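You operate a simulated robot arm through the tools that you are given. There is no shell and no other tool.

You are at the controls of a simulated robot arm. One attempt, no reset.

JOB
Put things in order on the hopper table. At the end: the orange pad stands on top of the brown yellow-banded carton; the grey paper roll stands where the brass cup stood; the gold small weight from the hopper table is on the teal tin; the brass cup stands where the orange pad stood; whatever was shut is shut again. Leave all else as you found it, and nothing knocked over.

It is judged by the outcome, as a careful person would: the job done as asked, and still so three seconds after it is handed in. It fails if anything else is knocked over, pushed out of place, dropped, spilled or broken.

ROBOT AND FRAMES
A 6-joint arm with a two-finger parallel gripper, fixed in place. Base frame: the origin is at the foot of the arm, x ahead of it, y to its left, z up; the work surface is at about z = 0. Readings come in mm, degrees, newtons and seconds.
With the tool pointing down near the work surface it reaches from about 120 to 500 mm from the base axis. Its first joint turns from -72.0 to 72.0 degrees. Payload 0.65 kg.
The TCP is the grasp point between the finger pads, 25 mm short of the fingertips. In the tool frame z runs along the fingers and y along their closing line. Largest opening 76 mm; finger width 18, thickness 10; the body of the gripper, 36 by 78 mm, starts 45 mm behind the TCP.
Orientation is that of the tool frame in the base frame, as a unit quaternion [w, x, y, z]. With the fingers straight down and closing along the base's y, the tool's x points along the base's -x, its y along +y and its z along -z.

CONTROLS
- The arm moves only by the tool send_rows. Its argument "deltas" is a list of rows, each an object (a shift or turn left out is 0, a gripper value left out holds the last) with "travel": the shift along the tool's x, y, z in mm, a list of three; "turn": the turn, a rotation vector about the tool's x, y, z in degrees, a list of three; "hand": the finger opening in mm, from 0 to 76. In form: [{"travel": [x, y, z], "turn": [ax, ay, az], "hand": hand}, ...]. A call has 1 to 20 rows; each row shifts and turns the commanded pose from where the row before left it, along the tool's axes as they then stand. A row lasts 0.2 s, in which the tool goes at most 50 mm and 8.6 degrees; a call with a longer step from one row to the next is refused whole, and so is a gripper value outside its range. A pose out of reach is approached as far as the arm can. The call stops where the force on the tool passes 40 N (or 10 N more than at its start, if that is more) or the arm is blocked; 0.2 s more then pass. Each finger travels about 108 mm/s and halts on what it meets, pressing with about 27 N; the grip force reading is that of the motor and also rises with nothing between the fingers. The clock runs only during rows and for 0.2 s after the last one: add rows that do not move to give the fingers time. The reply holds the time, the measured pose of the TCP, the force on the tool along the base axes, the opening and the grip force, in the units named above and with some noise, with the torque about the TCP (base axes, N m) and any sound that the robot's microphone picked up.
- Cameras (640 x 400 px; columns grow to the right, rows downward): "scene" is fixed at [75.3, 294.9, 401.1]; the picture's right is [-0.52, -0.86, 0.00], its down [-0.51, 0.31, -0.80] and it looks along [0.69, -0.41, -0.60] (base axes); focal length 214 px, centre (320, 200). "wrist" rides on the gripper at [58, 11, -81] in the tool frame; the picture's right is [-0.18, 0.98, 0.00], its down [-0.75, -0.14, -0.64] and it looks along [-0.63, -0.12, 0.77] (tool axes); focal length 243 px, centre (320, 200).
- snapshot(camera): a new picture of that camera. No time passes.
- measure_at(camera, pixels): for up to 12 pixels [column, row] of the newest picture of that camera ("zoom" is the newest enlarged one), the place [x, y, z] in the base frame of the surface seen there, good to about 3 mm. No time passes.
- inspect(camera, box): a new picture of the part [left, top, right, bottom] of that camera's present view, enlarged. No time passes.
- job_done(): hands the job in; it is judged then, once.

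Open the gripper and draw the arm clear of the work before you hand the job in, unless the task says otherwise.

The tools are called after "Request:" by a JSON object that holds its "op" and its "data". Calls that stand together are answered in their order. send_rows: Moves the arm, as the interface text tells. Its arguments: {"type":"object","properties":{"deltas":{"type":"array"}},"required":["deltas"]} The other tools are called the same way: snapshot (camera) takes a picture; measure_at (camera, pixels) gives the place of the surface under pixels of a picture; inspect (camera, box) takes an enlarged picture of a part of a camera's view; job_done () hands the job in.

At the start:

```text
time: 0.0
tcp_pos: [240.7, 119.7, 244.1]
tcp_rot: [0.002, 0.001, 1.0, 0.0]
wrist_force: [1.3, -0.6, -0.5]
ft_torque: [0.03, -0.01, -0.04]
width: 76.3
grip_force: 0.1
```

scene: 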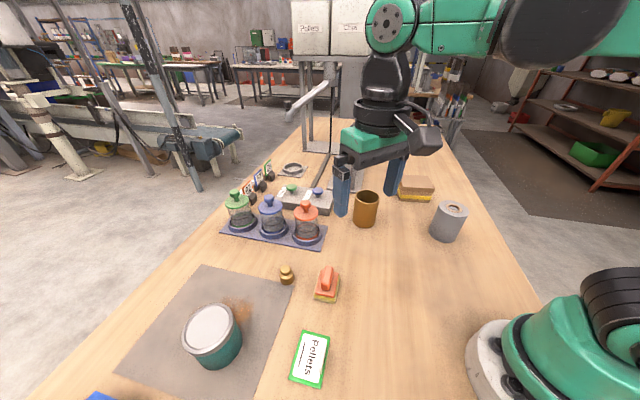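
wrist: 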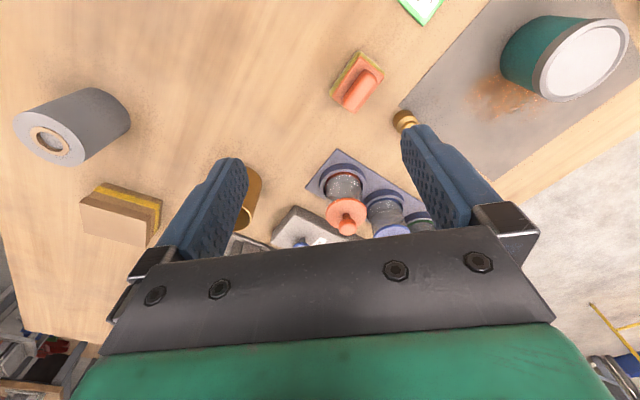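

I see the pad near (327,284), the brass cup at (366,209), the paper roll at (448,221), the carton at (415,188), the gold weight at (286,274) and the teal tin at (212,335). I'll enlarge parts of the scene view before I move.

Request:
{"op": "inspect", "data": {"camera": "scene", "box": [160, 220, 360, 400]}}

Request:
{"op": "inspect", "data": {"camera": "scene", "box": [220, 140, 480, 260]}}

Request:
{"op": "inspect", "data": {"camera": "scene", "box": [260, 0, 500, 150]}}

```text
2.22 times, centred on (260, 310) of scene
```

zoom: 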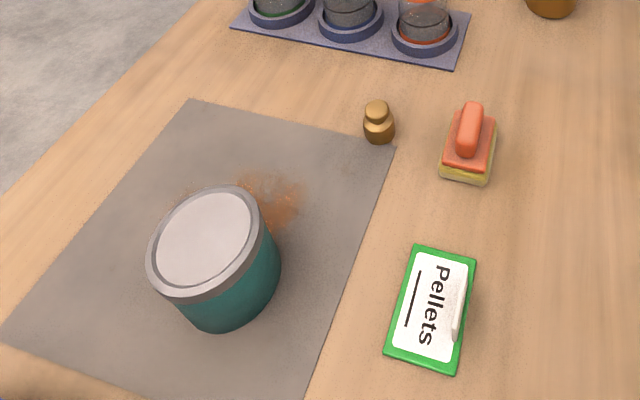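

```text
2.46 times, centred on (350, 200) of scene
```

zoom: 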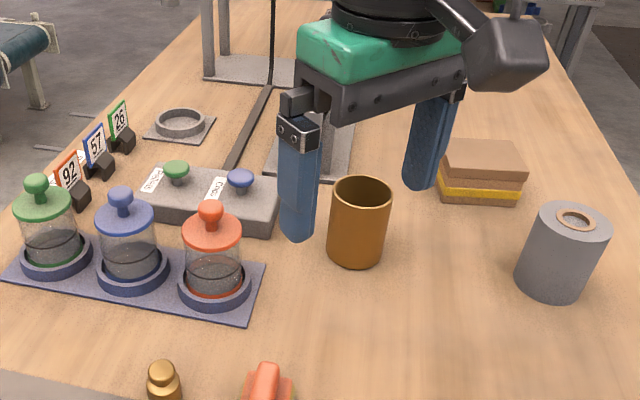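

```text
2.67 times, centred on (380, 75) of scene
```

zoom: 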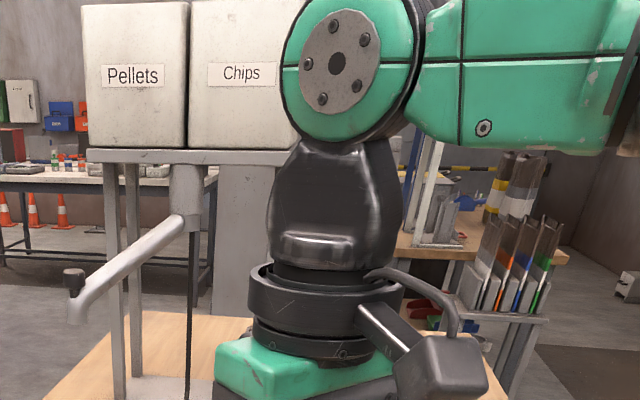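

The zooms show upright objects, with nothing closed around the things I need. Next I measure points on each of them in the scene view.

Request:
{"op": "snapshot", "data": {"camera": "scene"}}

Request:
{"op": "measure_at", "data": {"camera": "scene", "pixels": [[366, 194], [366, 210], [366, 224], [355, 200], [377, 200], [452, 206], [447, 222], [442, 238], [436, 207], [465, 212], [415, 183], [415, 197]]}}

Request:
{"op": "measure_at", "data": {"camera": "scene", "pixels": [[327, 276], [326, 290], [326, 299], [315, 296], [338, 298], [286, 268], [287, 278], [287, 284], [208, 326], [186, 340], [232, 316], [215, 367]]}}

```text
taken
```

scene: 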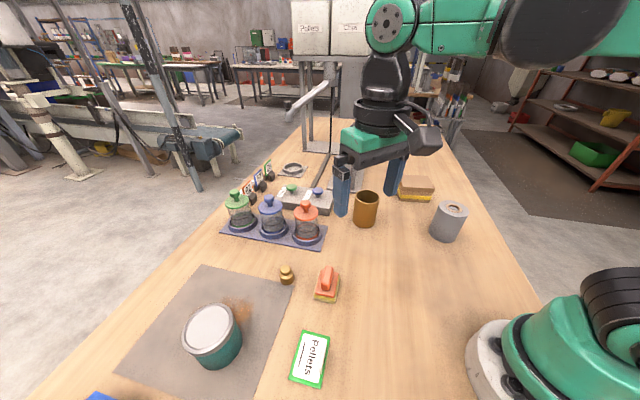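

```text
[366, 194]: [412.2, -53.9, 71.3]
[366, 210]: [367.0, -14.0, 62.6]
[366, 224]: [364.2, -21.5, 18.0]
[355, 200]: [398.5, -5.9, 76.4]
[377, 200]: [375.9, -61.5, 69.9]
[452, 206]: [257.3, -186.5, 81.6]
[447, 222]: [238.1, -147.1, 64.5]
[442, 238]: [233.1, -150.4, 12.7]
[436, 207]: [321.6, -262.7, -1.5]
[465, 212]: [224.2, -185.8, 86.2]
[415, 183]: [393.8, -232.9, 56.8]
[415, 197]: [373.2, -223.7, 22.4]
```

```text
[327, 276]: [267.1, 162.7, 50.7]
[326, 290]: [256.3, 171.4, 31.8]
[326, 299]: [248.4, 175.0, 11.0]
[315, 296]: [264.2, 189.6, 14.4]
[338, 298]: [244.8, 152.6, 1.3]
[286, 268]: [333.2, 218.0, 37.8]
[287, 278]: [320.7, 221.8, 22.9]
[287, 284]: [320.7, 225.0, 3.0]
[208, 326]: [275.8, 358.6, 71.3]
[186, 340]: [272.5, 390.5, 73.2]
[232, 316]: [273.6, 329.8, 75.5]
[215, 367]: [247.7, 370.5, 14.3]
```

Rough positions are pad (257,170), cup (388,-38), roll (248,-180), carton (385,-235), weight (327,220) and tin (272,358). I enlarge the wrist view to get the pad's outline and heading.

Request:
{"op": "inspect", "data": {"camera": "wrist", "box": [300, 20, 460, 140]}}

Request:
{"op": "inspect", "data": {"camera": "wrist", "box": [0, 60, 280, 260]}}

Request:
{"op": "inspect", "data": {"camera": "wrist", "box": [220, 120, 460, 270]}}

```text
3.33 times, centred on (380, 80) of wrist
```

zoom: 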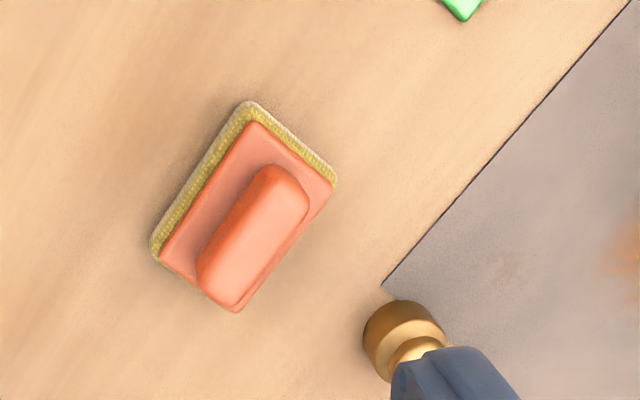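

```text
2.00 times, centred on (140, 160) of wrist
```

zoom: 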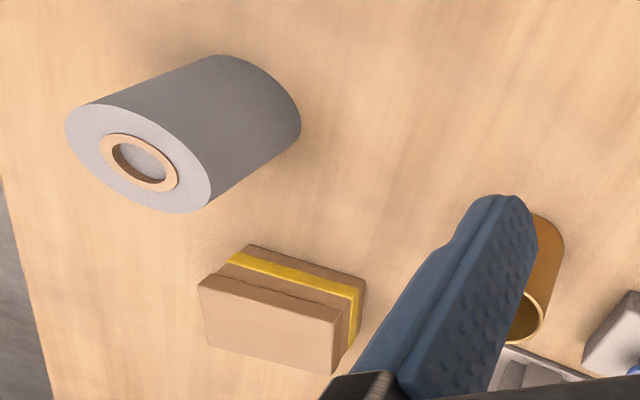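

```text
2.67 times, centred on (340, 195) of wrist
```

zoom: 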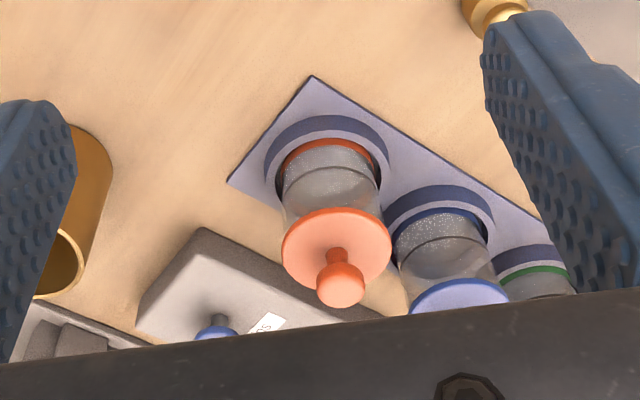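

The pad is a rectangle with a ridge handle along its long side, turned at an angle. I take a fresh wrist picture and measure its corners and handle.

Request:
{"op": "inspect", "data": {"camera": "wrist", "box": [300, 20, 460, 120]}}

Request:
{"op": "measure_at", "data": {"camera": "zoom", "pixels": [[250, 165], [325, 220], [170, 305], [280, 235], [215, 320], [250, 280], [265, 225], [245, 148], [160, 290], [205, 220], [292, 185], [180, 318]]}}

```text
4.00 times, centred on (380, 70) of wrist
```

zoom: 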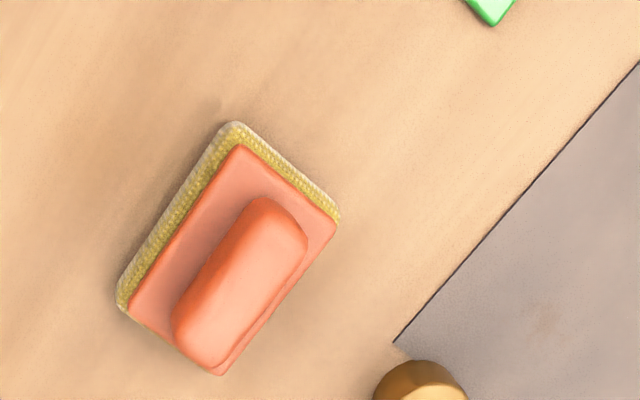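

```text
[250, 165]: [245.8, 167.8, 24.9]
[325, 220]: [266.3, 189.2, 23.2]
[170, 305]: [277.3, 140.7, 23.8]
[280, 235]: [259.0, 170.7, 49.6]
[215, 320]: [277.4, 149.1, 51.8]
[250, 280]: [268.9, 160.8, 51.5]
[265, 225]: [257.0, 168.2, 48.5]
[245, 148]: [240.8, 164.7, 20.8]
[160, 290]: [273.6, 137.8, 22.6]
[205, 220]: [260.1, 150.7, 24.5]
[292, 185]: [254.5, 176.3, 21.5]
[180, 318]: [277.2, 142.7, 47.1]
```

The plate top is at z≈24 and the handle top at z≈51. I measure the corners more tightly to fix the centre and angle.

Request:
{"op": "measure_at", "data": {"camera": "zoom", "pixels": [[240, 150], [134, 301], [333, 221], [222, 371], [236, 126], [120, 300], [338, 212], [265, 203], [300, 238], [180, 335], [215, 360], [240, 280]]}}

Request:
{"op": "measure_at", "data": {"camera": "scene", "pixels": [[321, 272], [335, 270], [330, 267], [324, 290], [315, 290], [338, 290], [328, 272], [326, 282], [322, 285], [334, 278], [338, 280], [318, 292]]}}

```text
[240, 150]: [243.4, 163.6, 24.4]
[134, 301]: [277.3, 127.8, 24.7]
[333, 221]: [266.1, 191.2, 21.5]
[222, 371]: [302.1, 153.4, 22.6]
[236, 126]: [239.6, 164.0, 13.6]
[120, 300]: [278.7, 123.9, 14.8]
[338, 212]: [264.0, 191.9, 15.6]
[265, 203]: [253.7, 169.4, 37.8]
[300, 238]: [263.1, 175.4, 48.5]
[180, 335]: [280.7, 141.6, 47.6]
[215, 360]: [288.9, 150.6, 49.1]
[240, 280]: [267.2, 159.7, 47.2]
```

```text
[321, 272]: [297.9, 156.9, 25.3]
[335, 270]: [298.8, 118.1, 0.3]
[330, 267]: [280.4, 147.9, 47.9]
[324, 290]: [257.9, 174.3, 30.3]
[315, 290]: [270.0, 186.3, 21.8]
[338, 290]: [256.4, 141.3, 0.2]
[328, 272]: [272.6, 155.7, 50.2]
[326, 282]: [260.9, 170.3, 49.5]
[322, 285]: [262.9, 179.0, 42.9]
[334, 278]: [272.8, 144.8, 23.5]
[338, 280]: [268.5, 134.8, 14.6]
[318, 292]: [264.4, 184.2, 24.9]
```

The pad centre is about (272,159), its long axis at about -45°, with plate top z 24 and handle top z 50. Before I move, I measure the hopper stand, its spout and the jars to know what to stay away from.

Request:
{"op": "measure_at", "data": {"camera": "scene", "pixels": [[290, 108], [325, 85], [310, 60], [340, 40], [305, 140], [345, 185], [320, 175], [293, 168], [237, 192], [268, 201], [306, 207], [268, 170]]}}

Request:
{"op": "measure_at", "data": {"camera": "scene", "pixels": [[310, 345], [322, 360], [100, 397], [400, 188], [430, 188], [433, 180], [403, 177], [398, 190], [430, 200], [416, 178], [290, 186], [318, 191]]}}

```text
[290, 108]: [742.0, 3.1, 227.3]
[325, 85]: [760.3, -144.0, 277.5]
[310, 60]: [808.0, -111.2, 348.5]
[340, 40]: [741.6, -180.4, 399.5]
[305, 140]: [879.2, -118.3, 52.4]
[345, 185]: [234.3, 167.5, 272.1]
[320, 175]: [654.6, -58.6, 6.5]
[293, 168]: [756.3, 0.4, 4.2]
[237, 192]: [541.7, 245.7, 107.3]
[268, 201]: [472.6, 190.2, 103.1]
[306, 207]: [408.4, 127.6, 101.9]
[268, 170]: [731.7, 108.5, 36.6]
```

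```text
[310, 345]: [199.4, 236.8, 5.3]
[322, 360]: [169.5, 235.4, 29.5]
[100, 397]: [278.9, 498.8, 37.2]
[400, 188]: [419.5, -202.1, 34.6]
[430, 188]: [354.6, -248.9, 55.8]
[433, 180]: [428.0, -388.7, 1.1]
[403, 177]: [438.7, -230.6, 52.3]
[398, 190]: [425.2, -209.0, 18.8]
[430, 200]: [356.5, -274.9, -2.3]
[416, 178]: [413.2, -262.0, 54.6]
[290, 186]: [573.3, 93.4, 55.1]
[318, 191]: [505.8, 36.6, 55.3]
```

The hopper and spout are far off (x>650) and the jars reach z≈107 around (408,128) and beyond. At z=244 I move sideways to about (235,-200) to look at the roll, carton and cup with the wrist camera.

Request:
{"op": "send_rows", "data": {"deltas": [{"travel": [0, -40, 0]}, {"travel": [0, -40, 0]}, {"travel": [0, -40, 0]}, {"travel": [0, -40, 0]}, {"travel": [0, -40, 0]}, {"travel": [0, -40, 0]}, {"travel": [5, -40, 0]}, {"travel": [0, -40, 0]}, {"travel": [0, 0, 0]}]}}

Request:
{"op": "snapshot", "data": {"camera": "wrist"}}

Request:
{"op": "snapshot", "data": {"camera": "scene"}}

```text
time: 2.0
tcp_pos: [235.9, -199.0, 244.2]
tcp_rot: [0.001, 0.0, 1.0, 0.0]
wrist_force: [-0.2, 0.1, -0.8]
ft_torque: [-0.01, 0.0, 0.01]
width: 76.2
grip_force: 0.0
```

```text
taken
```

wrist: 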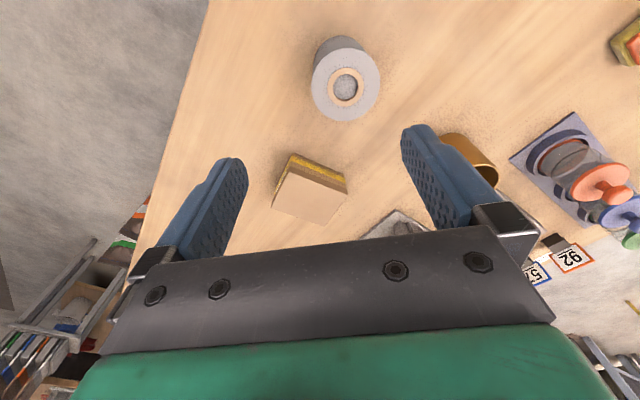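

```text
taken
```

scene: 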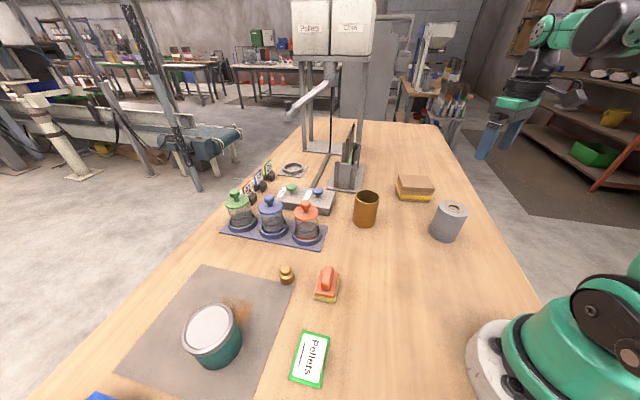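

The carton is now well in view at (312,187) and the roll at (346,80). I enlarge both, and also the hopper stand in the scene view that the arm was hiding.

Request:
{"op": "inspect", "data": {"camera": "scene", "box": [270, 120, 480, 250]}}

Request:
{"op": "inspect", "data": {"camera": "wrist", "box": [240, 20, 400, 240]}}

Request:
{"op": "measure_at", "data": {"camera": "wrist", "pixels": [[290, 168], [346, 186], [274, 205], [328, 220], [308, 192], [346, 68], [346, 116], [314, 88], [377, 88], [346, 100], [319, 60], [370, 60]]}}

```text
3.05 times, centred on (375, 185) of scene
```

zoom: 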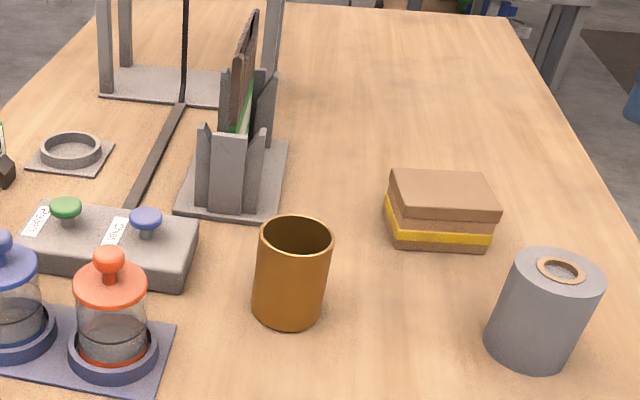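

```text
1.82 times, centred on (320, 130) of wrist
```

zoom: 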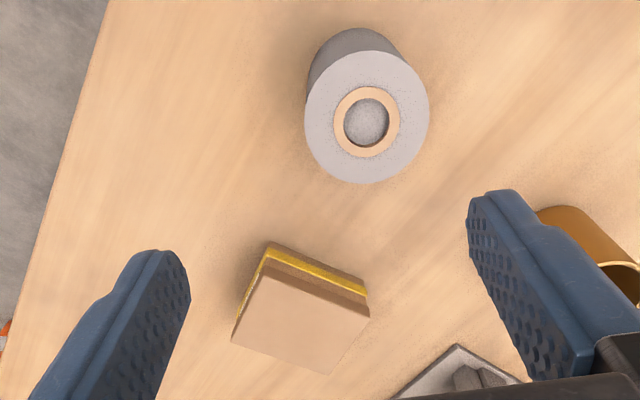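

```text
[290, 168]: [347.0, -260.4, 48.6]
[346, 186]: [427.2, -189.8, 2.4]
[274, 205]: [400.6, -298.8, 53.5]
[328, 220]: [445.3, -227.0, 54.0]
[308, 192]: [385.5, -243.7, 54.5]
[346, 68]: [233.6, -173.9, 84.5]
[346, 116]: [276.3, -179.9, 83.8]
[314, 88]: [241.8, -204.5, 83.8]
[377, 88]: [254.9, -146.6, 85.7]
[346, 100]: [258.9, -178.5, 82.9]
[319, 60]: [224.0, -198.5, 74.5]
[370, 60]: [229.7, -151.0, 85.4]
```

The carton top is at z≈54 and the roll top at z≈84. I measure the carton's top corners and the roll's rim in the zoomed picture.

Request:
{"op": "measure_at", "data": {"camera": "zoom", "pixels": [[263, 279], [366, 319], [330, 371], [236, 340], [300, 320], [308, 117], [425, 117], [367, 55], [367, 180], [325, 70], [410, 165], [330, 165]]}}

Request:
{"op": "inspect", "data": {"camera": "wrist", "box": [250, 140, 370, 230]}}

```text
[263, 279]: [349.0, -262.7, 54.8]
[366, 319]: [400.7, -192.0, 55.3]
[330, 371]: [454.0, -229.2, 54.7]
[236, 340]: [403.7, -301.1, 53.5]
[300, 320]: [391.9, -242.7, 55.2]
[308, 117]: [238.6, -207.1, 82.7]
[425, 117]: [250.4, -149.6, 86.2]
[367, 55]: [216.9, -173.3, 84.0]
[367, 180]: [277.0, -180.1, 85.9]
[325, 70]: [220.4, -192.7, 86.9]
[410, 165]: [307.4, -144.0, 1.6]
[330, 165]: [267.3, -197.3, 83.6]
```

```text
4.44 times, centred on (310, 185) of wrist
```

zoom: 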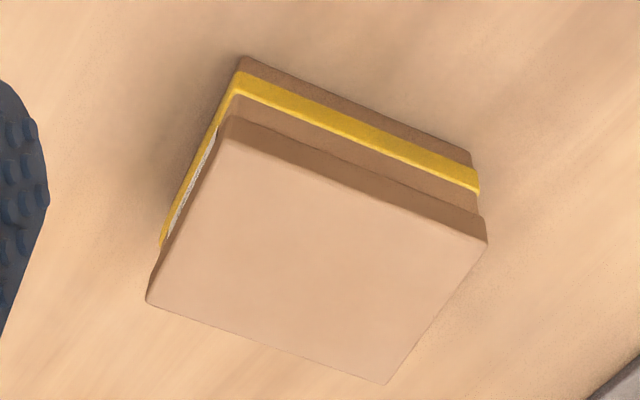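

The carton top runs about 87 × 65 mm, with its centre near (402,-246) and long axis at about 54°. The roll centre is about (247,-177.5) with diameter about 60. Next I move to about (300,-40) at the same height to look at the cup.

Request:
{"op": "send_rows", "data": {"deltas": [{"travel": [-16, 40, 0]}, {"travel": [-16, 40, 0]}, {"travel": [-16, 40, 0]}, {"travel": [-16, 40, 0]}, {"travel": [0, 0, 0]}, {"travel": [0, 0, 0]}]}}

Request:
{"op": "inspect", "data": {"camera": "wrist", "box": [240, 50, 480, 230]}}

Request:
{"op": "snapshot", "data": {"camera": "wrist"}}

```text
time: 3.4
tcp_pos: [300.2, -37.0, 244.1]
tcp_rot: [0.002, 0.001, 1.0, 0.0]
wrist_force: [-0.1, -0.8, -0.4]
ft_torque: [0.0, 0.01, -0.01]
width: 75.9
grip_force: 0.1
```

```text
2.22 times, centred on (360, 140) of wrist
```

zoom: 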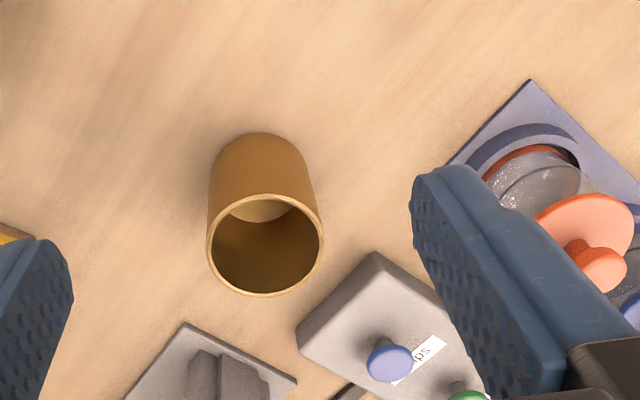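

```text
taken
```

wrist: 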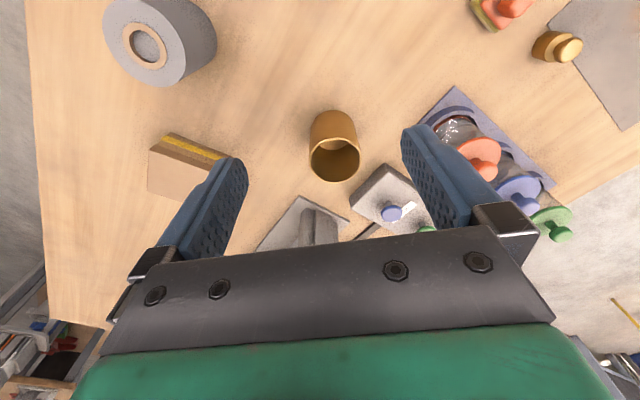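

The cup is empty, without a handle; its rim is centred at zoom (265,244). I measure rim points, the base edge and the nearby box.

Request:
{"op": "measure_at", "data": {"camera": "zoom", "pixels": [[210, 248], [321, 241], [262, 197], [267, 292], [223, 213], [306, 213], [227, 279], [308, 275], [262, 136], [215, 160], [305, 157], [265, 215]]}}

Request:
{"op": "measure_at", "data": {"camera": "zoom", "pixels": [[372, 255], [300, 340], [374, 265], [390, 365], [185, 325], [232, 375], [455, 165], [532, 85], [585, 215], [600, 270], [270, 230], [235, 240]]}}

```text
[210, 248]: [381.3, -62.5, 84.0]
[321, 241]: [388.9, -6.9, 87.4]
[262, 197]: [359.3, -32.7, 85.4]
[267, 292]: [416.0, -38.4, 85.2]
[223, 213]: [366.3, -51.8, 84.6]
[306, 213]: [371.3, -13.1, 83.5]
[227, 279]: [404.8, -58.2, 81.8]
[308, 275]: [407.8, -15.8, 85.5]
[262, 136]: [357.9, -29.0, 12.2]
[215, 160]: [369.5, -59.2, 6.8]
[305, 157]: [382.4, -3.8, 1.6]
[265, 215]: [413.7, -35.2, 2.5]
```

```text
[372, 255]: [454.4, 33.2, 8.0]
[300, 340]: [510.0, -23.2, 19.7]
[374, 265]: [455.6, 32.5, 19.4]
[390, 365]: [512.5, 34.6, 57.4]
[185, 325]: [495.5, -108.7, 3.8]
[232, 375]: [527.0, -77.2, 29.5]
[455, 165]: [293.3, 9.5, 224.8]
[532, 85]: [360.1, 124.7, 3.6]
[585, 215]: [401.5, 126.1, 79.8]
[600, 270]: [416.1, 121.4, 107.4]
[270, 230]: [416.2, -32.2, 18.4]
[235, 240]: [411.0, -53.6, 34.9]
```

The cup centre is about (387,-35), with diameter about 57 and height 85. Now I move above the pad at (272,159) and turn the tool +45° so the fingers close across the handle (base direction 45°).

Request:
{"op": "send_rows", "data": {"deltas": [{"travel": [5.64, 39.2, 0]}, {"travel": [5.64, 39.2, 0]}, {"travel": [5.64, 39.2, 0]}, {"travel": [5.64, 39.2, 0]}, {"travel": [5.64, 39.2, 0]}, {"turn": [0, 0, 7.5]}, {"turn": [0, 0, 7.5]}, {"turn": [0, 0, 7.5]}, {"turn": [0, 0, 7.5]}, {"turn": [0, 0, 7.5]}, {"turn": [0, 0, 7.5]}, {"travel": [0, 0, 40]}, {"travel": [0, 0, 40]}, {"travel": [0, 0, 0]}, {"travel": [0, 0, 0]}]}}

Request:
{"op": "snapshot", "data": {"camera": "wrist"}}

Request:
{"op": "snapshot", "data": {"camera": "scene"}}

```text
time: 6.6
tcp_pos: [273.9, 154.6, 166.2]
tcp_rot: [0.001, 0.383, 0.924, 0.0]
wrist_force: [-0.1, -0.1, -0.2]
ft_torque: [0.02, 0.01, 0.01]
width: 76.2
grip_force: 0.1
```

```text
taken
```

wrist: 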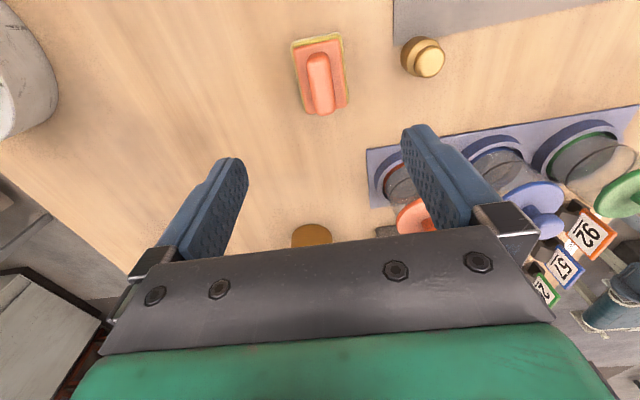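

```text
taken
```

scene: 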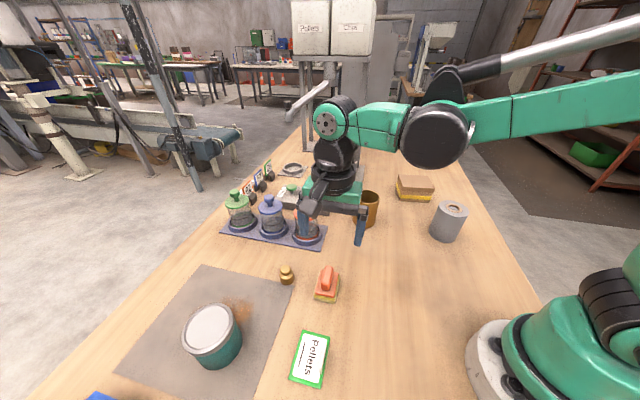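

The pad shows at wrist (320,75). Before I correct the position, I send a still row to see how noisy the pose reading is, and enlarge the pad.

Request:
{"op": "send_rows", "data": {"deltas": [{"travel": [0, 0, 0]}]}}

Request:
{"op": "inspect", "data": {"camera": "wrist", "box": [260, 10, 460, 135]}}

Request:
{"op": "measure_at", "data": {"camera": "zoom", "pixels": [[110, 96], [265, 85], [150, 322], [286, 303], [170, 145], [210, 145], [175, 230], [215, 230], [190, 150], [200, 320], [195, 230], [190, 190]]}}

```text
time: 7.0
tcp_pos: [273.8, 154.7, 166.8]
tcp_rot: [0.002, 0.384, 0.924, -0.001]
wrist_force: [0.0, -0.4, -1.2]
ft_torque: [0.02, -0.02, 0.01]
width: 76.1
grip_force: 0.0
```

```text
3.20 times, centred on (360, 72) of wrist
```

zoom: 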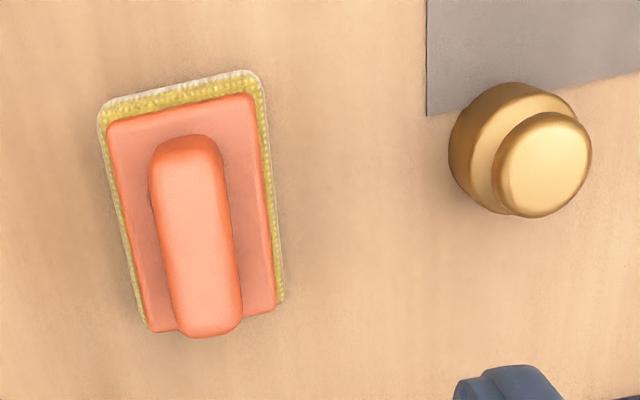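

```text
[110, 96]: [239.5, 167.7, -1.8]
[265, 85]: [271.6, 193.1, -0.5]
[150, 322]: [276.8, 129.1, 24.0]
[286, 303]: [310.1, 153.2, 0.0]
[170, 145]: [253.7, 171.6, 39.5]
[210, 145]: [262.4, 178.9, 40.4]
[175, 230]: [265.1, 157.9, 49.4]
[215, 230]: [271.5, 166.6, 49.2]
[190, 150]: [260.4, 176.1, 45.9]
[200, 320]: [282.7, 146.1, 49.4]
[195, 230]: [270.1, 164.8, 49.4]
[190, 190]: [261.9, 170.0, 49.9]
```

The reading is steady, so I'll steer by the measured pose. I measure the plate corners and handle edges once more from this closer view.

Request:
{"op": "measure_at", "data": {"camera": "zoom", "pixels": [[110, 128], [250, 98], [152, 326], [273, 304], [152, 180], [220, 170], [170, 310], [240, 310], [161, 240], [230, 235], [195, 160], [205, 330]]}}

Request:
{"op": "measure_at", "data": {"camera": "zoom", "pixels": [[498, 160], [588, 160], [545, 115], [545, 213], [543, 165], [455, 150], [520, 88], [470, 190], [515, 210], [575, 110], [510, 120], [580, 200]]}}

```text
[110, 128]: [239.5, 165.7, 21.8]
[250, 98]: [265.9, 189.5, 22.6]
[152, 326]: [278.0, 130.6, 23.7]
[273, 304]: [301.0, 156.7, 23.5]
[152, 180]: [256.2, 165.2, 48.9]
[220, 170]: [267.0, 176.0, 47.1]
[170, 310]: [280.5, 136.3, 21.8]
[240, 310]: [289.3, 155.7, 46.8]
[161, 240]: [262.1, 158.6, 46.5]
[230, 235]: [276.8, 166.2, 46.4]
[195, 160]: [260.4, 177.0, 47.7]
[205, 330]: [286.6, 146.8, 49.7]
```

```text
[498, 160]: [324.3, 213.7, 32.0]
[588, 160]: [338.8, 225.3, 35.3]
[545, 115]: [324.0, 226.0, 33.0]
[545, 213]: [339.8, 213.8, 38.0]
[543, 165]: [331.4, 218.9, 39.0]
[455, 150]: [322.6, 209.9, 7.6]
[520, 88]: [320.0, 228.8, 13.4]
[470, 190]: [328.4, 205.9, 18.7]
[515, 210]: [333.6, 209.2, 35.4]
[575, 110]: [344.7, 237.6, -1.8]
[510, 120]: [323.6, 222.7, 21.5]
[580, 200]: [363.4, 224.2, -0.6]
```

The handle's midline passes through about (271,161) at close to -44°, with its top at z≈49. I shift to (271.5,160.5), set the opening to 50 and go down to about z=80 to check.

Request:
{"op": "send_rows", "data": {"deltas": [{"travel": [5.7, 2.5, 0], "hand": 50}, {"travel": [0, 0, 29]}, {"travel": [0, 0, 29]}, {"travel": [0, 0, 29]}, {"travel": [0, 0, 0]}, {"travel": [0, 0, 0]}]}}

Request:
{"op": "snapshot", "data": {"camera": "wrist"}}

Request:
{"op": "inspect", "data": {"camera": "scene", "box": [240, 180, 440, 320]}}

```text
time: 8.4
tcp_pos: [270.4, 162.2, 76.7]
tcp_rot: [0.0, 0.383, 0.924, -0.001]
wrist_force: [-0.3, -0.3, -0.1]
ft_torque: [0.02, 0.01, 0.0]
width: 49.9
grip_force: 0.0
```

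```text
taken
```

wrist: 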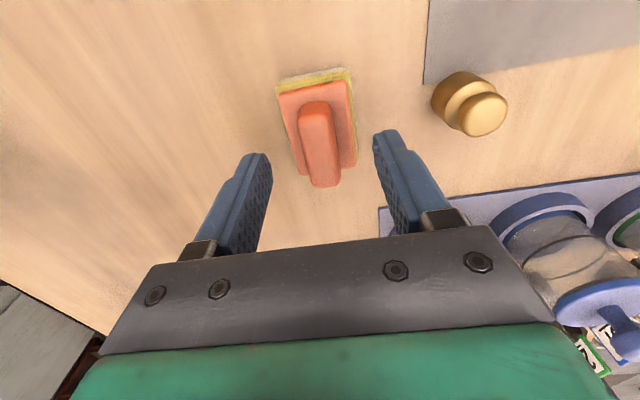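

```text
2.86 times, centred on (340, 250) of scene
```

zoom: 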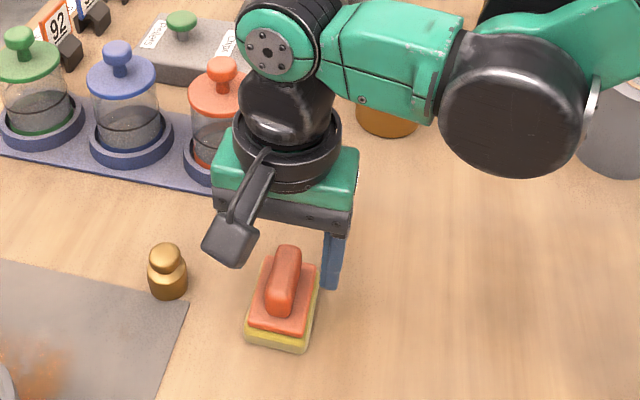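

The handle sits between the fingers, with tips at about columns 258 and 385 and the handle near column 318. I nudge -2 mm along tool x, go down 22 mm to about z=54, and close.

Request:
{"op": "send_rows", "data": {"deltas": [{"travel": [-2, -0.4, 8]}, {"travel": [0, 0, 8]}, {"travel": [0, 0, 6]}, {"travel": [0, 0, 0]}, {"travel": [0, 0, 0]}]}}

Request:
{"op": "snapshot", "data": {"camera": "wrist"}}

```text
time: 9.6
tcp_pos: [272.3, 160.2, 55.0]
tcp_rot: [0.001, 0.384, 0.923, -0.001]
wrist_force: [0.4, 0.4, 0.5]
ft_torque: [0.01, 0.0, -0.01]
width: 50.0
grip_force: 0.0
```

```text
taken
```

wrist: 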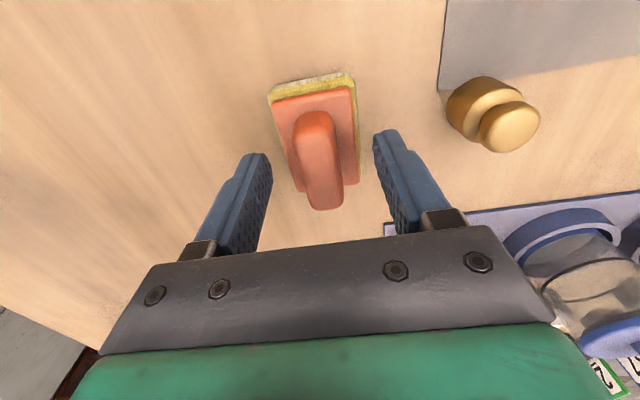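

The handle lies between the fingertips, which are about 5 mm above the plate. I go down 2 mm more and close on the handle.

Request:
{"op": "send_rows", "data": {"deltas": [{"travel": [0, 0, 2]}, {"hand": 30}, {"hand": 20}, {"hand": 10}, {"hand": 5}, {"hand": 5}, {"hand": 5}]}}

Request:
{"op": "snapshot", "data": {"camera": "wrist"}}

```text
time: 11.2
tcp_pos: [270.9, 160.2, 53.7]
tcp_rot: [0.002, 0.384, 0.923, 0.0]
wrist_force: [-0.1, 0.0, 0.2]
ft_torque: [0.03, -0.02, 0.01]
width: 17.3
grip_force: 27.0
```

```text
taken
```

wrist: 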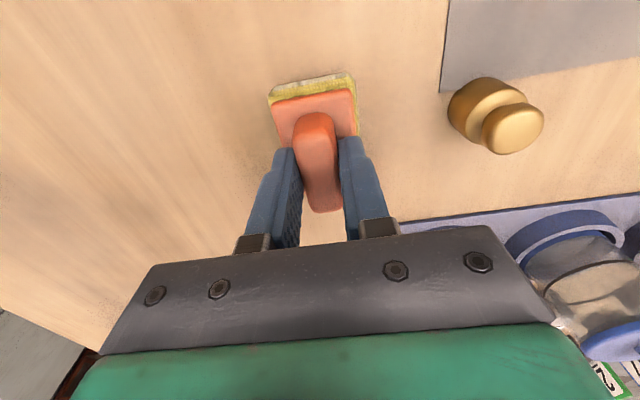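

The grip is firm: opening 17.3 mm at 27 N, at (270.9,160.2). I lift about 140 mm straight up and check that the pad came along level.

Request:
{"op": "send_rows", "data": {"deltas": [{"travel": [0, 0, -10]}, {"travel": [0, 0, -25]}, {"travel": [0, 0, -35]}, {"travel": [0, 0, -35]}, {"travel": [0, 0, -35]}, {"travel": [0, 0, 0]}]}}

Request:
{"op": "snapshot", "data": {"camera": "wrist"}}

Request:
{"op": "inspect", "data": {"camera": "scene", "box": [240, 150, 440, 320]}}

```text
time: 12.6
tcp_pos: [272.3, 161.8, 195.1]
tcp_rot: [0.002, 0.383, 0.924, 0.0]
wrist_force: [0.0, 0.6, -0.6]
ft_torque: [0.02, 0.01, 0.05]
width: 17.2
grip_force: 27.1
```

```text
taken
```

wrist: 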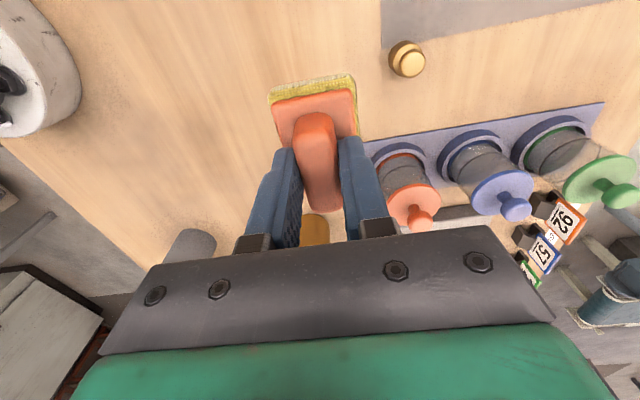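

```text
2.35 times, centred on (340, 235) of scene
```

zoom: 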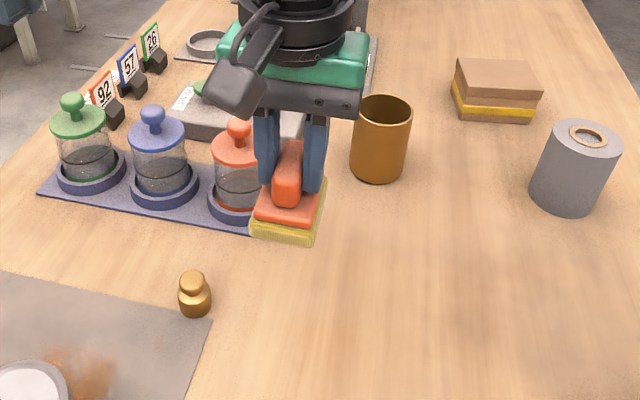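

The pad hangs level in the grip. I carry it at z≈195 to about (340,-205) near the carton, then turn it by +81.5° about the tool axis to line its long side up with the carton's.

Request:
{"op": "send_rows", "data": {"deltas": [{"travel": [-34.2, -23.5, 0]}, {"travel": [-34.2, -23.5, 0]}, {"travel": [-34.2, -23.5, 0]}, {"travel": [-34.2, -23.5, 0]}, {"travel": [-34.2, -23.5, 0]}, {"travel": [-34.2, -23.5, 0]}, {"travel": [-34.2, -23.5, 0]}, {"travel": [-34.2, -23.5, 0]}, {"travel": [-34.2, -23.5, 0]}, {"travel": [0, 0, 0]}]}}

Request:
{"op": "send_rows", "data": {"deltas": [{"turn": [0, 0, 8.15]}, {"turn": [0, 0, 8.15]}, {"turn": [0, 0, 8.15]}, {"turn": [0, 0, 8.15]}, {"turn": [0, 0, 8.15]}, {"turn": [0, 0, 8.15]}, {"turn": [0, 0, 8.15]}, {"turn": [0, 0, 8.15]}, {"turn": [0, 0, 8.15]}, {"turn": [0, 0, 8.15]}, {"travel": [0, 0, 0]}, {"travel": [0, 0, 0]}]}}

Request:
{"op": "snapshot", "data": {"camera": "wrist"}}

Request:
{"op": "snapshot", "data": {"camera": "scene"}}

```text
time: 14.8
tcp_pos: [338.1, -208.3, 193.8]
tcp_rot: [0.001, 0.383, 0.924, -0.001]
wrist_force: [-0.6, -0.6, -0.6]
ft_torque: [0.03, -0.01, 0.01]
width: 17.5
grip_force: 26.8
```

```text
time: 17.4
tcp_pos: [337.5, -207.8, 194.8]
tcp_rot: [0.0, 0.893, 0.45, 0.0]
wrist_force: [1.1, -0.6, -0.4]
ft_torque: [-0.04, -0.02, -0.01]
width: 17.3
grip_force: 27.0
```

```text
taken
```

wrist: 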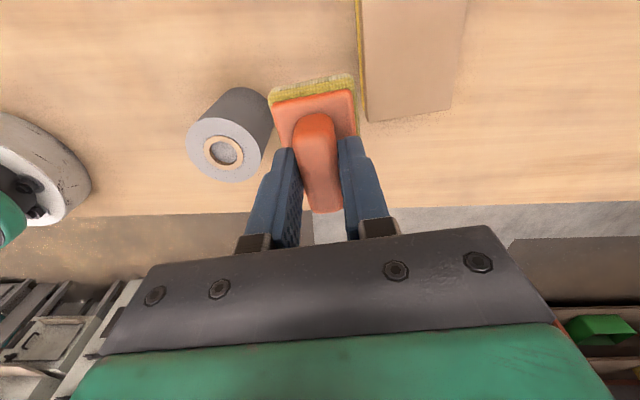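

```text
taken
```

scene: 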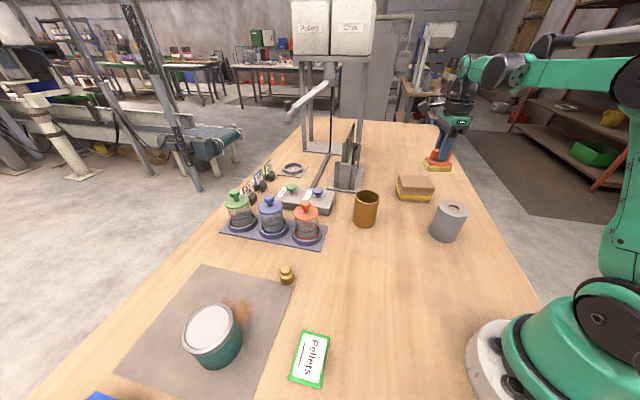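

The tool turned fully, with tool x now at 53.5°, and the pad hangs above the table beside the carton. I move out over the carton centre (402,-246) and lower to about z=125, which leaves the pad's bottom well above the carton top at 55.

Request:
{"op": "send_rows", "data": {"deltas": [{"travel": [2.6, 24.9, 0]}, {"travel": [2.6, 24.9, 0]}, {"travel": [2.5, 24.8, 0]}, {"travel": [0, 0, 0]}, {"travel": [0, 0, 35]}, {"travel": [0, 0, 35]}, {"travel": [0, 0, 0]}, {"travel": [0, 0, 0]}]}}

Request:
{"op": "snapshot", "data": {"camera": "wrist"}}

Request:
{"op": "inspect", "data": {"camera": "scene", "box": [360, 120, 480, 220]}}

```text
time: 19.2
tcp_pos: [395.9, -243.6, 121.2]
tcp_rot: [0.001, 0.893, 0.45, 0.0]
wrist_force: [0.4, -0.8, 0.8]
ft_torque: [0.0, -0.02, -0.04]
width: 17.3
grip_force: 26.9
out of reach, approached as far as the arm can: row 3
```

```text
taken
```

wrist: 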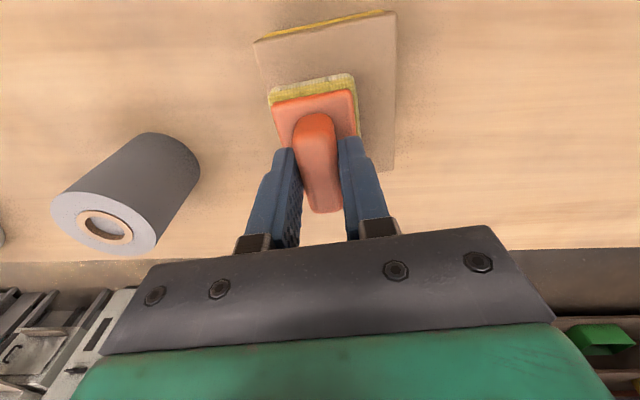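

```text
4.00 times, centred on (420, 170) of scene
```

zoom: 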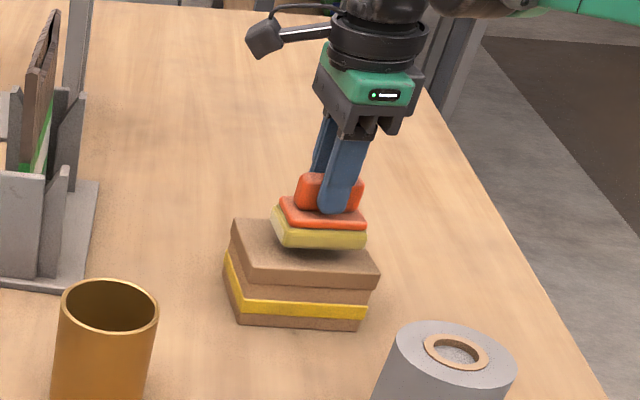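

The arm stopped short at the high point, but now at z≈121 it stands at (395.9,-243.6), above the carton and lined up with it. I check the carton's visible edges from this view before I correct the position.

Request:
{"op": "measure_at", "data": {"camera": "wrist", "pixels": [[258, 46], [394, 18], [391, 165], [380, 90], [264, 60], [375, 160], [320, 50], [270, 80], [350, 76], [272, 92], [352, 88], [357, 134]]}}

Request:
{"op": "measure_at", "data": {"camera": "zoom", "pixels": [[236, 224], [250, 278], [375, 275], [340, 265], [260, 250], [280, 240], [362, 240], [300, 260], [285, 205], [365, 225], [235, 310], [365, 325]]}}

```text
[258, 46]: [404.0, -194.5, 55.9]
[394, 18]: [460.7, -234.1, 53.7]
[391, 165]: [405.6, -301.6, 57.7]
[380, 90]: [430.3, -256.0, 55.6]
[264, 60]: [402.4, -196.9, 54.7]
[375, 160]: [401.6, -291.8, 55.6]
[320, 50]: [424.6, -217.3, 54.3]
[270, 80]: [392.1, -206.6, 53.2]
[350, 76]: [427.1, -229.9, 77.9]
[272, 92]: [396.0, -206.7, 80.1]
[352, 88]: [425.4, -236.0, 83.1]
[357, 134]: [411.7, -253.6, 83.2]
```

```text
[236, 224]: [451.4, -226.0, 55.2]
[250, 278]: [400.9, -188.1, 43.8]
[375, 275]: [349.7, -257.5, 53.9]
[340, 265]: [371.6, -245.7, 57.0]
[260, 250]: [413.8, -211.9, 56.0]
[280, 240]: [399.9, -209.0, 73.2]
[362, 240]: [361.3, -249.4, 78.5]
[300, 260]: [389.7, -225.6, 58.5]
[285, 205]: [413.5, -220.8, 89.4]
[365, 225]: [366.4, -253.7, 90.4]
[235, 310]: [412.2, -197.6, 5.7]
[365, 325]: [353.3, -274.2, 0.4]
```

The carton centre is confirmed at about (403,-246), with its top at z 55. I shift about 5.5 mm along tool y and 1 mm along tool x, then lower 6 mm and check.

Request:
{"op": "send_rows", "data": {"deltas": [{"travel": [1.1, 5.5, 0]}, {"travel": [0, 0, 6]}, {"travel": [0, 0, 0]}, {"travel": [0, 0, 0]}]}}

Request:
{"op": "inspect", "data": {"camera": "scene", "box": [360, 120, 480, 220]}}

Request:
{"op": "snapshot", "data": {"camera": "wrist"}}

```text
time: 20.2
tcp_pos: [402.2, -244.4, 116.1]
tcp_rot: [0.001, 0.893, 0.449, 0.0]
wrist_force: [-0.1, 0.9, -1.4]
ft_torque: [0.02, 0.0, -0.01]
width: 17.3
grip_force: 26.8
```

```text
4.00 times, centred on (420, 170) of scene
```

zoom: 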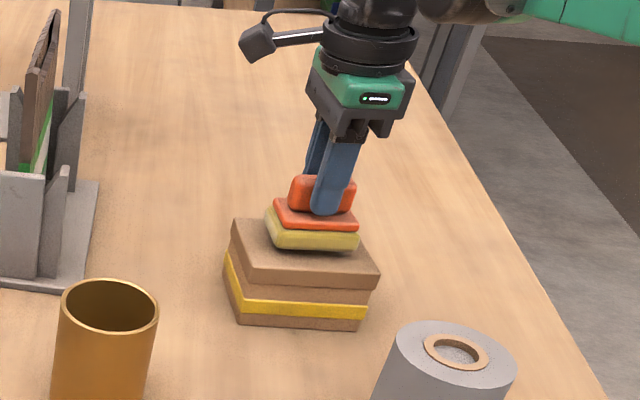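

```text
taken
```

wrist: 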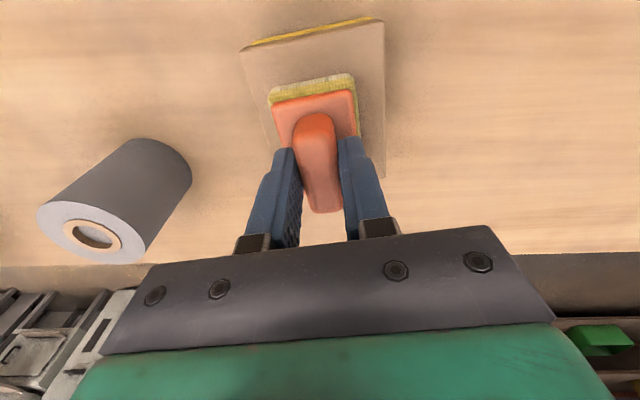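

The pad is now centred over the carton at (402.2,-244.4), its bottom about 7 mm above the top. I lower in small steps and watch the force.

Request:
{"op": "send_rows", "data": {"deltas": [{"travel": [0, 0, 2]}, {"travel": [0, 0, 2]}, {"travel": [0, 0, 0]}]}}

Request:
{"op": "send_rows", "data": {"deltas": [{"travel": [0, 0, 1]}, {"travel": [0, 0, 1]}, {"travel": [0, 0, 0]}]}}

Request:
{"op": "inspect", "data": {"camera": "scene", "box": [380, 140, 460, 210]}}

```text
time: 21.0
tcp_pos: [402.8, -243.9, 112.8]
tcp_rot: [0.001, 0.894, 0.448, 0.0]
wrist_force: [0.8, -0.6, -0.3]
ft_torque: [0.01, 0.02, 0.03]
width: 17.3
grip_force: 27.0
```

```text
time: 21.8
tcp_pos: [403.6, -243.2, 109.8]
tcp_rot: [0.001, 0.893, 0.449, 0.001]
wrist_force: [0.4, -0.5, -0.6]
ft_torque: [-0.01, -0.02, -0.02]
width: 17.6
grip_force: 26.4
```

```text
5.71 times, centred on (420, 175) of scene
```

zoom: 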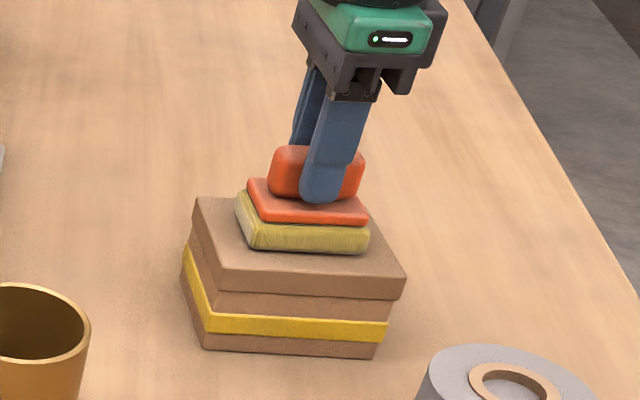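

No contact yet at z=109.8, with the pad's bottom at about 56. I go on in 0.7 mm steps until the force rises.

Request:
{"op": "send_rows", "data": {"deltas": [{"travel": [0, 0, 0.7]}, {"travel": [0, 0, 0]}]}}

Request:
{"op": "send_rows", "data": {"deltas": [{"travel": [0, 0, 0.7]}, {"travel": [0, 0, 0]}]}}

```text
time: 22.4
tcp_pos: [403.6, -244.4, 108.9]
tcp_rot: [0.001, 0.893, 0.449, 0.001]
wrist_force: [-1.0, 0.1, -0.2]
ft_torque: [-0.04, 0.01, -0.01]
width: 17.4
grip_force: 27.0
```

```text
time: 23.0
tcp_pos: [403.1, -245.0, 109.4]
tcp_rot: [0.0, 0.893, 0.45, 0.0]
wrist_force: [-0.3, 0.2, 10.8]
ft_torque: [-0.14, 0.2, 0.0]
width: 17.4
grip_force: 27.3
```

The upward force rose to 10.8 N, so the pad rests on the carton. I open to 40 mm and check.

Request:
{"op": "send_rows", "data": {"deltas": [{"hand": 22}, {"hand": 30}, {"hand": 40}, {"hand": 40}]}}

Request:
{"op": "inspect", "data": {"camera": "scene", "box": [380, 140, 460, 210]}}

Request:
{"op": "snapshot", "data": {"camera": "wrist"}}

```text
time: 24.0
tcp_pos: [404.3, -245.5, 106.9]
tcp_rot: [0.0, 0.893, 0.449, 0.001]
wrist_force: [0.1, -0.1, -0.4]
ft_torque: [0.03, 0.04, 0.02]
width: 40.0
grip_force: 0.1
```

```text
5.71 times, centred on (420, 175) of scene
```

zoom: 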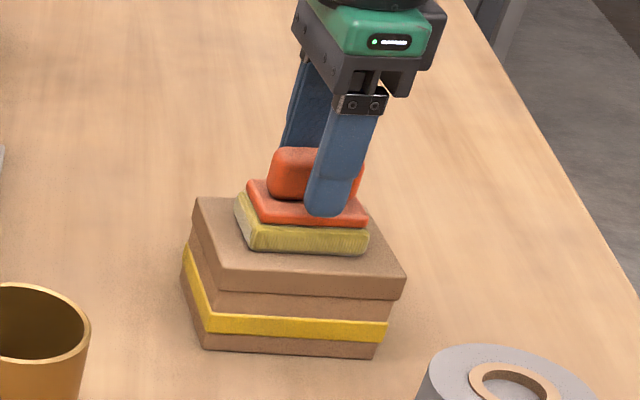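

```text
taken
```

wrist: 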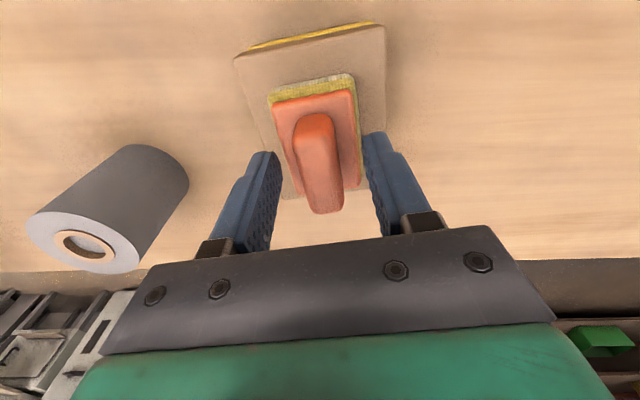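

The pad stands free on the carton, upright. I rise 55 mm straight up, then draw back inward and higher.

Request:
{"op": "send_rows", "data": {"deltas": [{"travel": [0, 0, -10]}, {"travel": [0, 0, -20]}, {"travel": [0, 0, -25]}, {"travel": [-2.5, -24.7, -10]}, {"travel": [-2.5, -24.7, -20]}, {"travel": [-2.5, -24.7, -20]}, {"travel": [0, 0, 0]}, {"travel": [0, 0, 0]}]}}

Request:
{"op": "snapshot", "data": {"camera": "scene"}}

Request:
{"op": "inspect", "data": {"camera": "scene", "box": [370, 140, 470, 220]}}

```text
time: 25.8
tcp_pos: [339.7, -204.7, 213.2]
tcp_rot: [0.001, 0.893, 0.45, 0.001]
wrist_force: [0.1, -0.5, 0.1]
ft_torque: [-0.05, 0.0, 0.02]
width: 39.9
grip_force: 0.0
```

```text
taken
```

scene: 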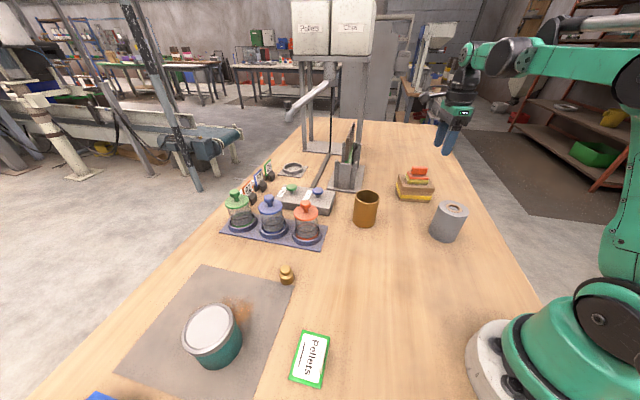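

```text
5.00 times, centred on (420, 180) of scene
```

zoom: 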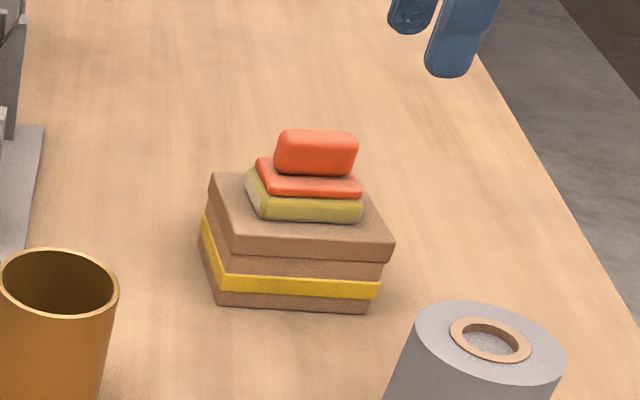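

The pad stands squarely on the carton. I turn the tool back by -126.5° to close along base y and go over the cup at (387,-35), with the fingers fully open.

Request:
{"op": "send_rows", "data": {"deltas": [{"turn": [0, 0, -8.43], "hand": 76}, {"turn": [0, 0, -8.43]}, {"turn": [0, 0, -8.43]}, {"turn": [0, 0, -8.43]}, {"turn": [0, 0, -8.43]}, {"turn": [0, 0, -8.43]}, {"turn": [0, 0, -8.43]}, {"turn": [0, 0, -8.43]}, {"turn": [0, 0, -8.43]}, {"turn": [0, 0, -8.43]}, {"turn": [0, 0, -8.43]}, {"turn": [0, 0, -8.43]}, {"turn": [0, 0, -8.43]}, {"turn": [0, 0, -8.43]}, {"turn": [0, 0, -8.43]}, {"travel": [0, 0, 0]}]}}

Request:
{"op": "send_rows", "data": {"deltas": [{"travel": [-9.5, 34, 0]}, {"travel": [-9.5, 34, 0]}, {"travel": [-9.5, 34, 0]}, {"travel": [-9.5, 34, 0]}, {"travel": [-9.5, 34, 0]}, {"travel": [0, 0, 0]}, {"travel": [0, 0, 40]}, {"travel": [0, 0, 30]}, {"travel": [0, 0, 0]}, {"travel": [0, 0, 0]}]}}

Request:
{"op": "snapshot", "data": {"camera": "wrist"}}

```text
time: 29.2
tcp_pos: [339.9, -204.5, 213.4]
tcp_rot: [0.002, 0.0, 1.0, 0.0]
wrist_force: [-0.4, 0.2, -0.5]
ft_torque: [0.01, -0.03, -0.01]
width: 76.1
grip_force: 0.1
```

```text
time: 31.4
tcp_pos: [386.6, -36.1, 143.6]
tcp_rot: [0.002, 0.001, 1.0, 0.0]
wrist_force: [0.1, -0.5, 0.8]
ft_torque: [0.02, 0.02, 0.01]
width: 75.8
grip_force: 0.1
```

```text
taken
```

wrist: 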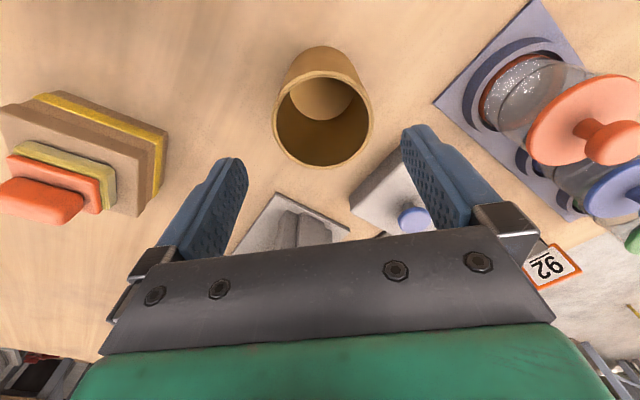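

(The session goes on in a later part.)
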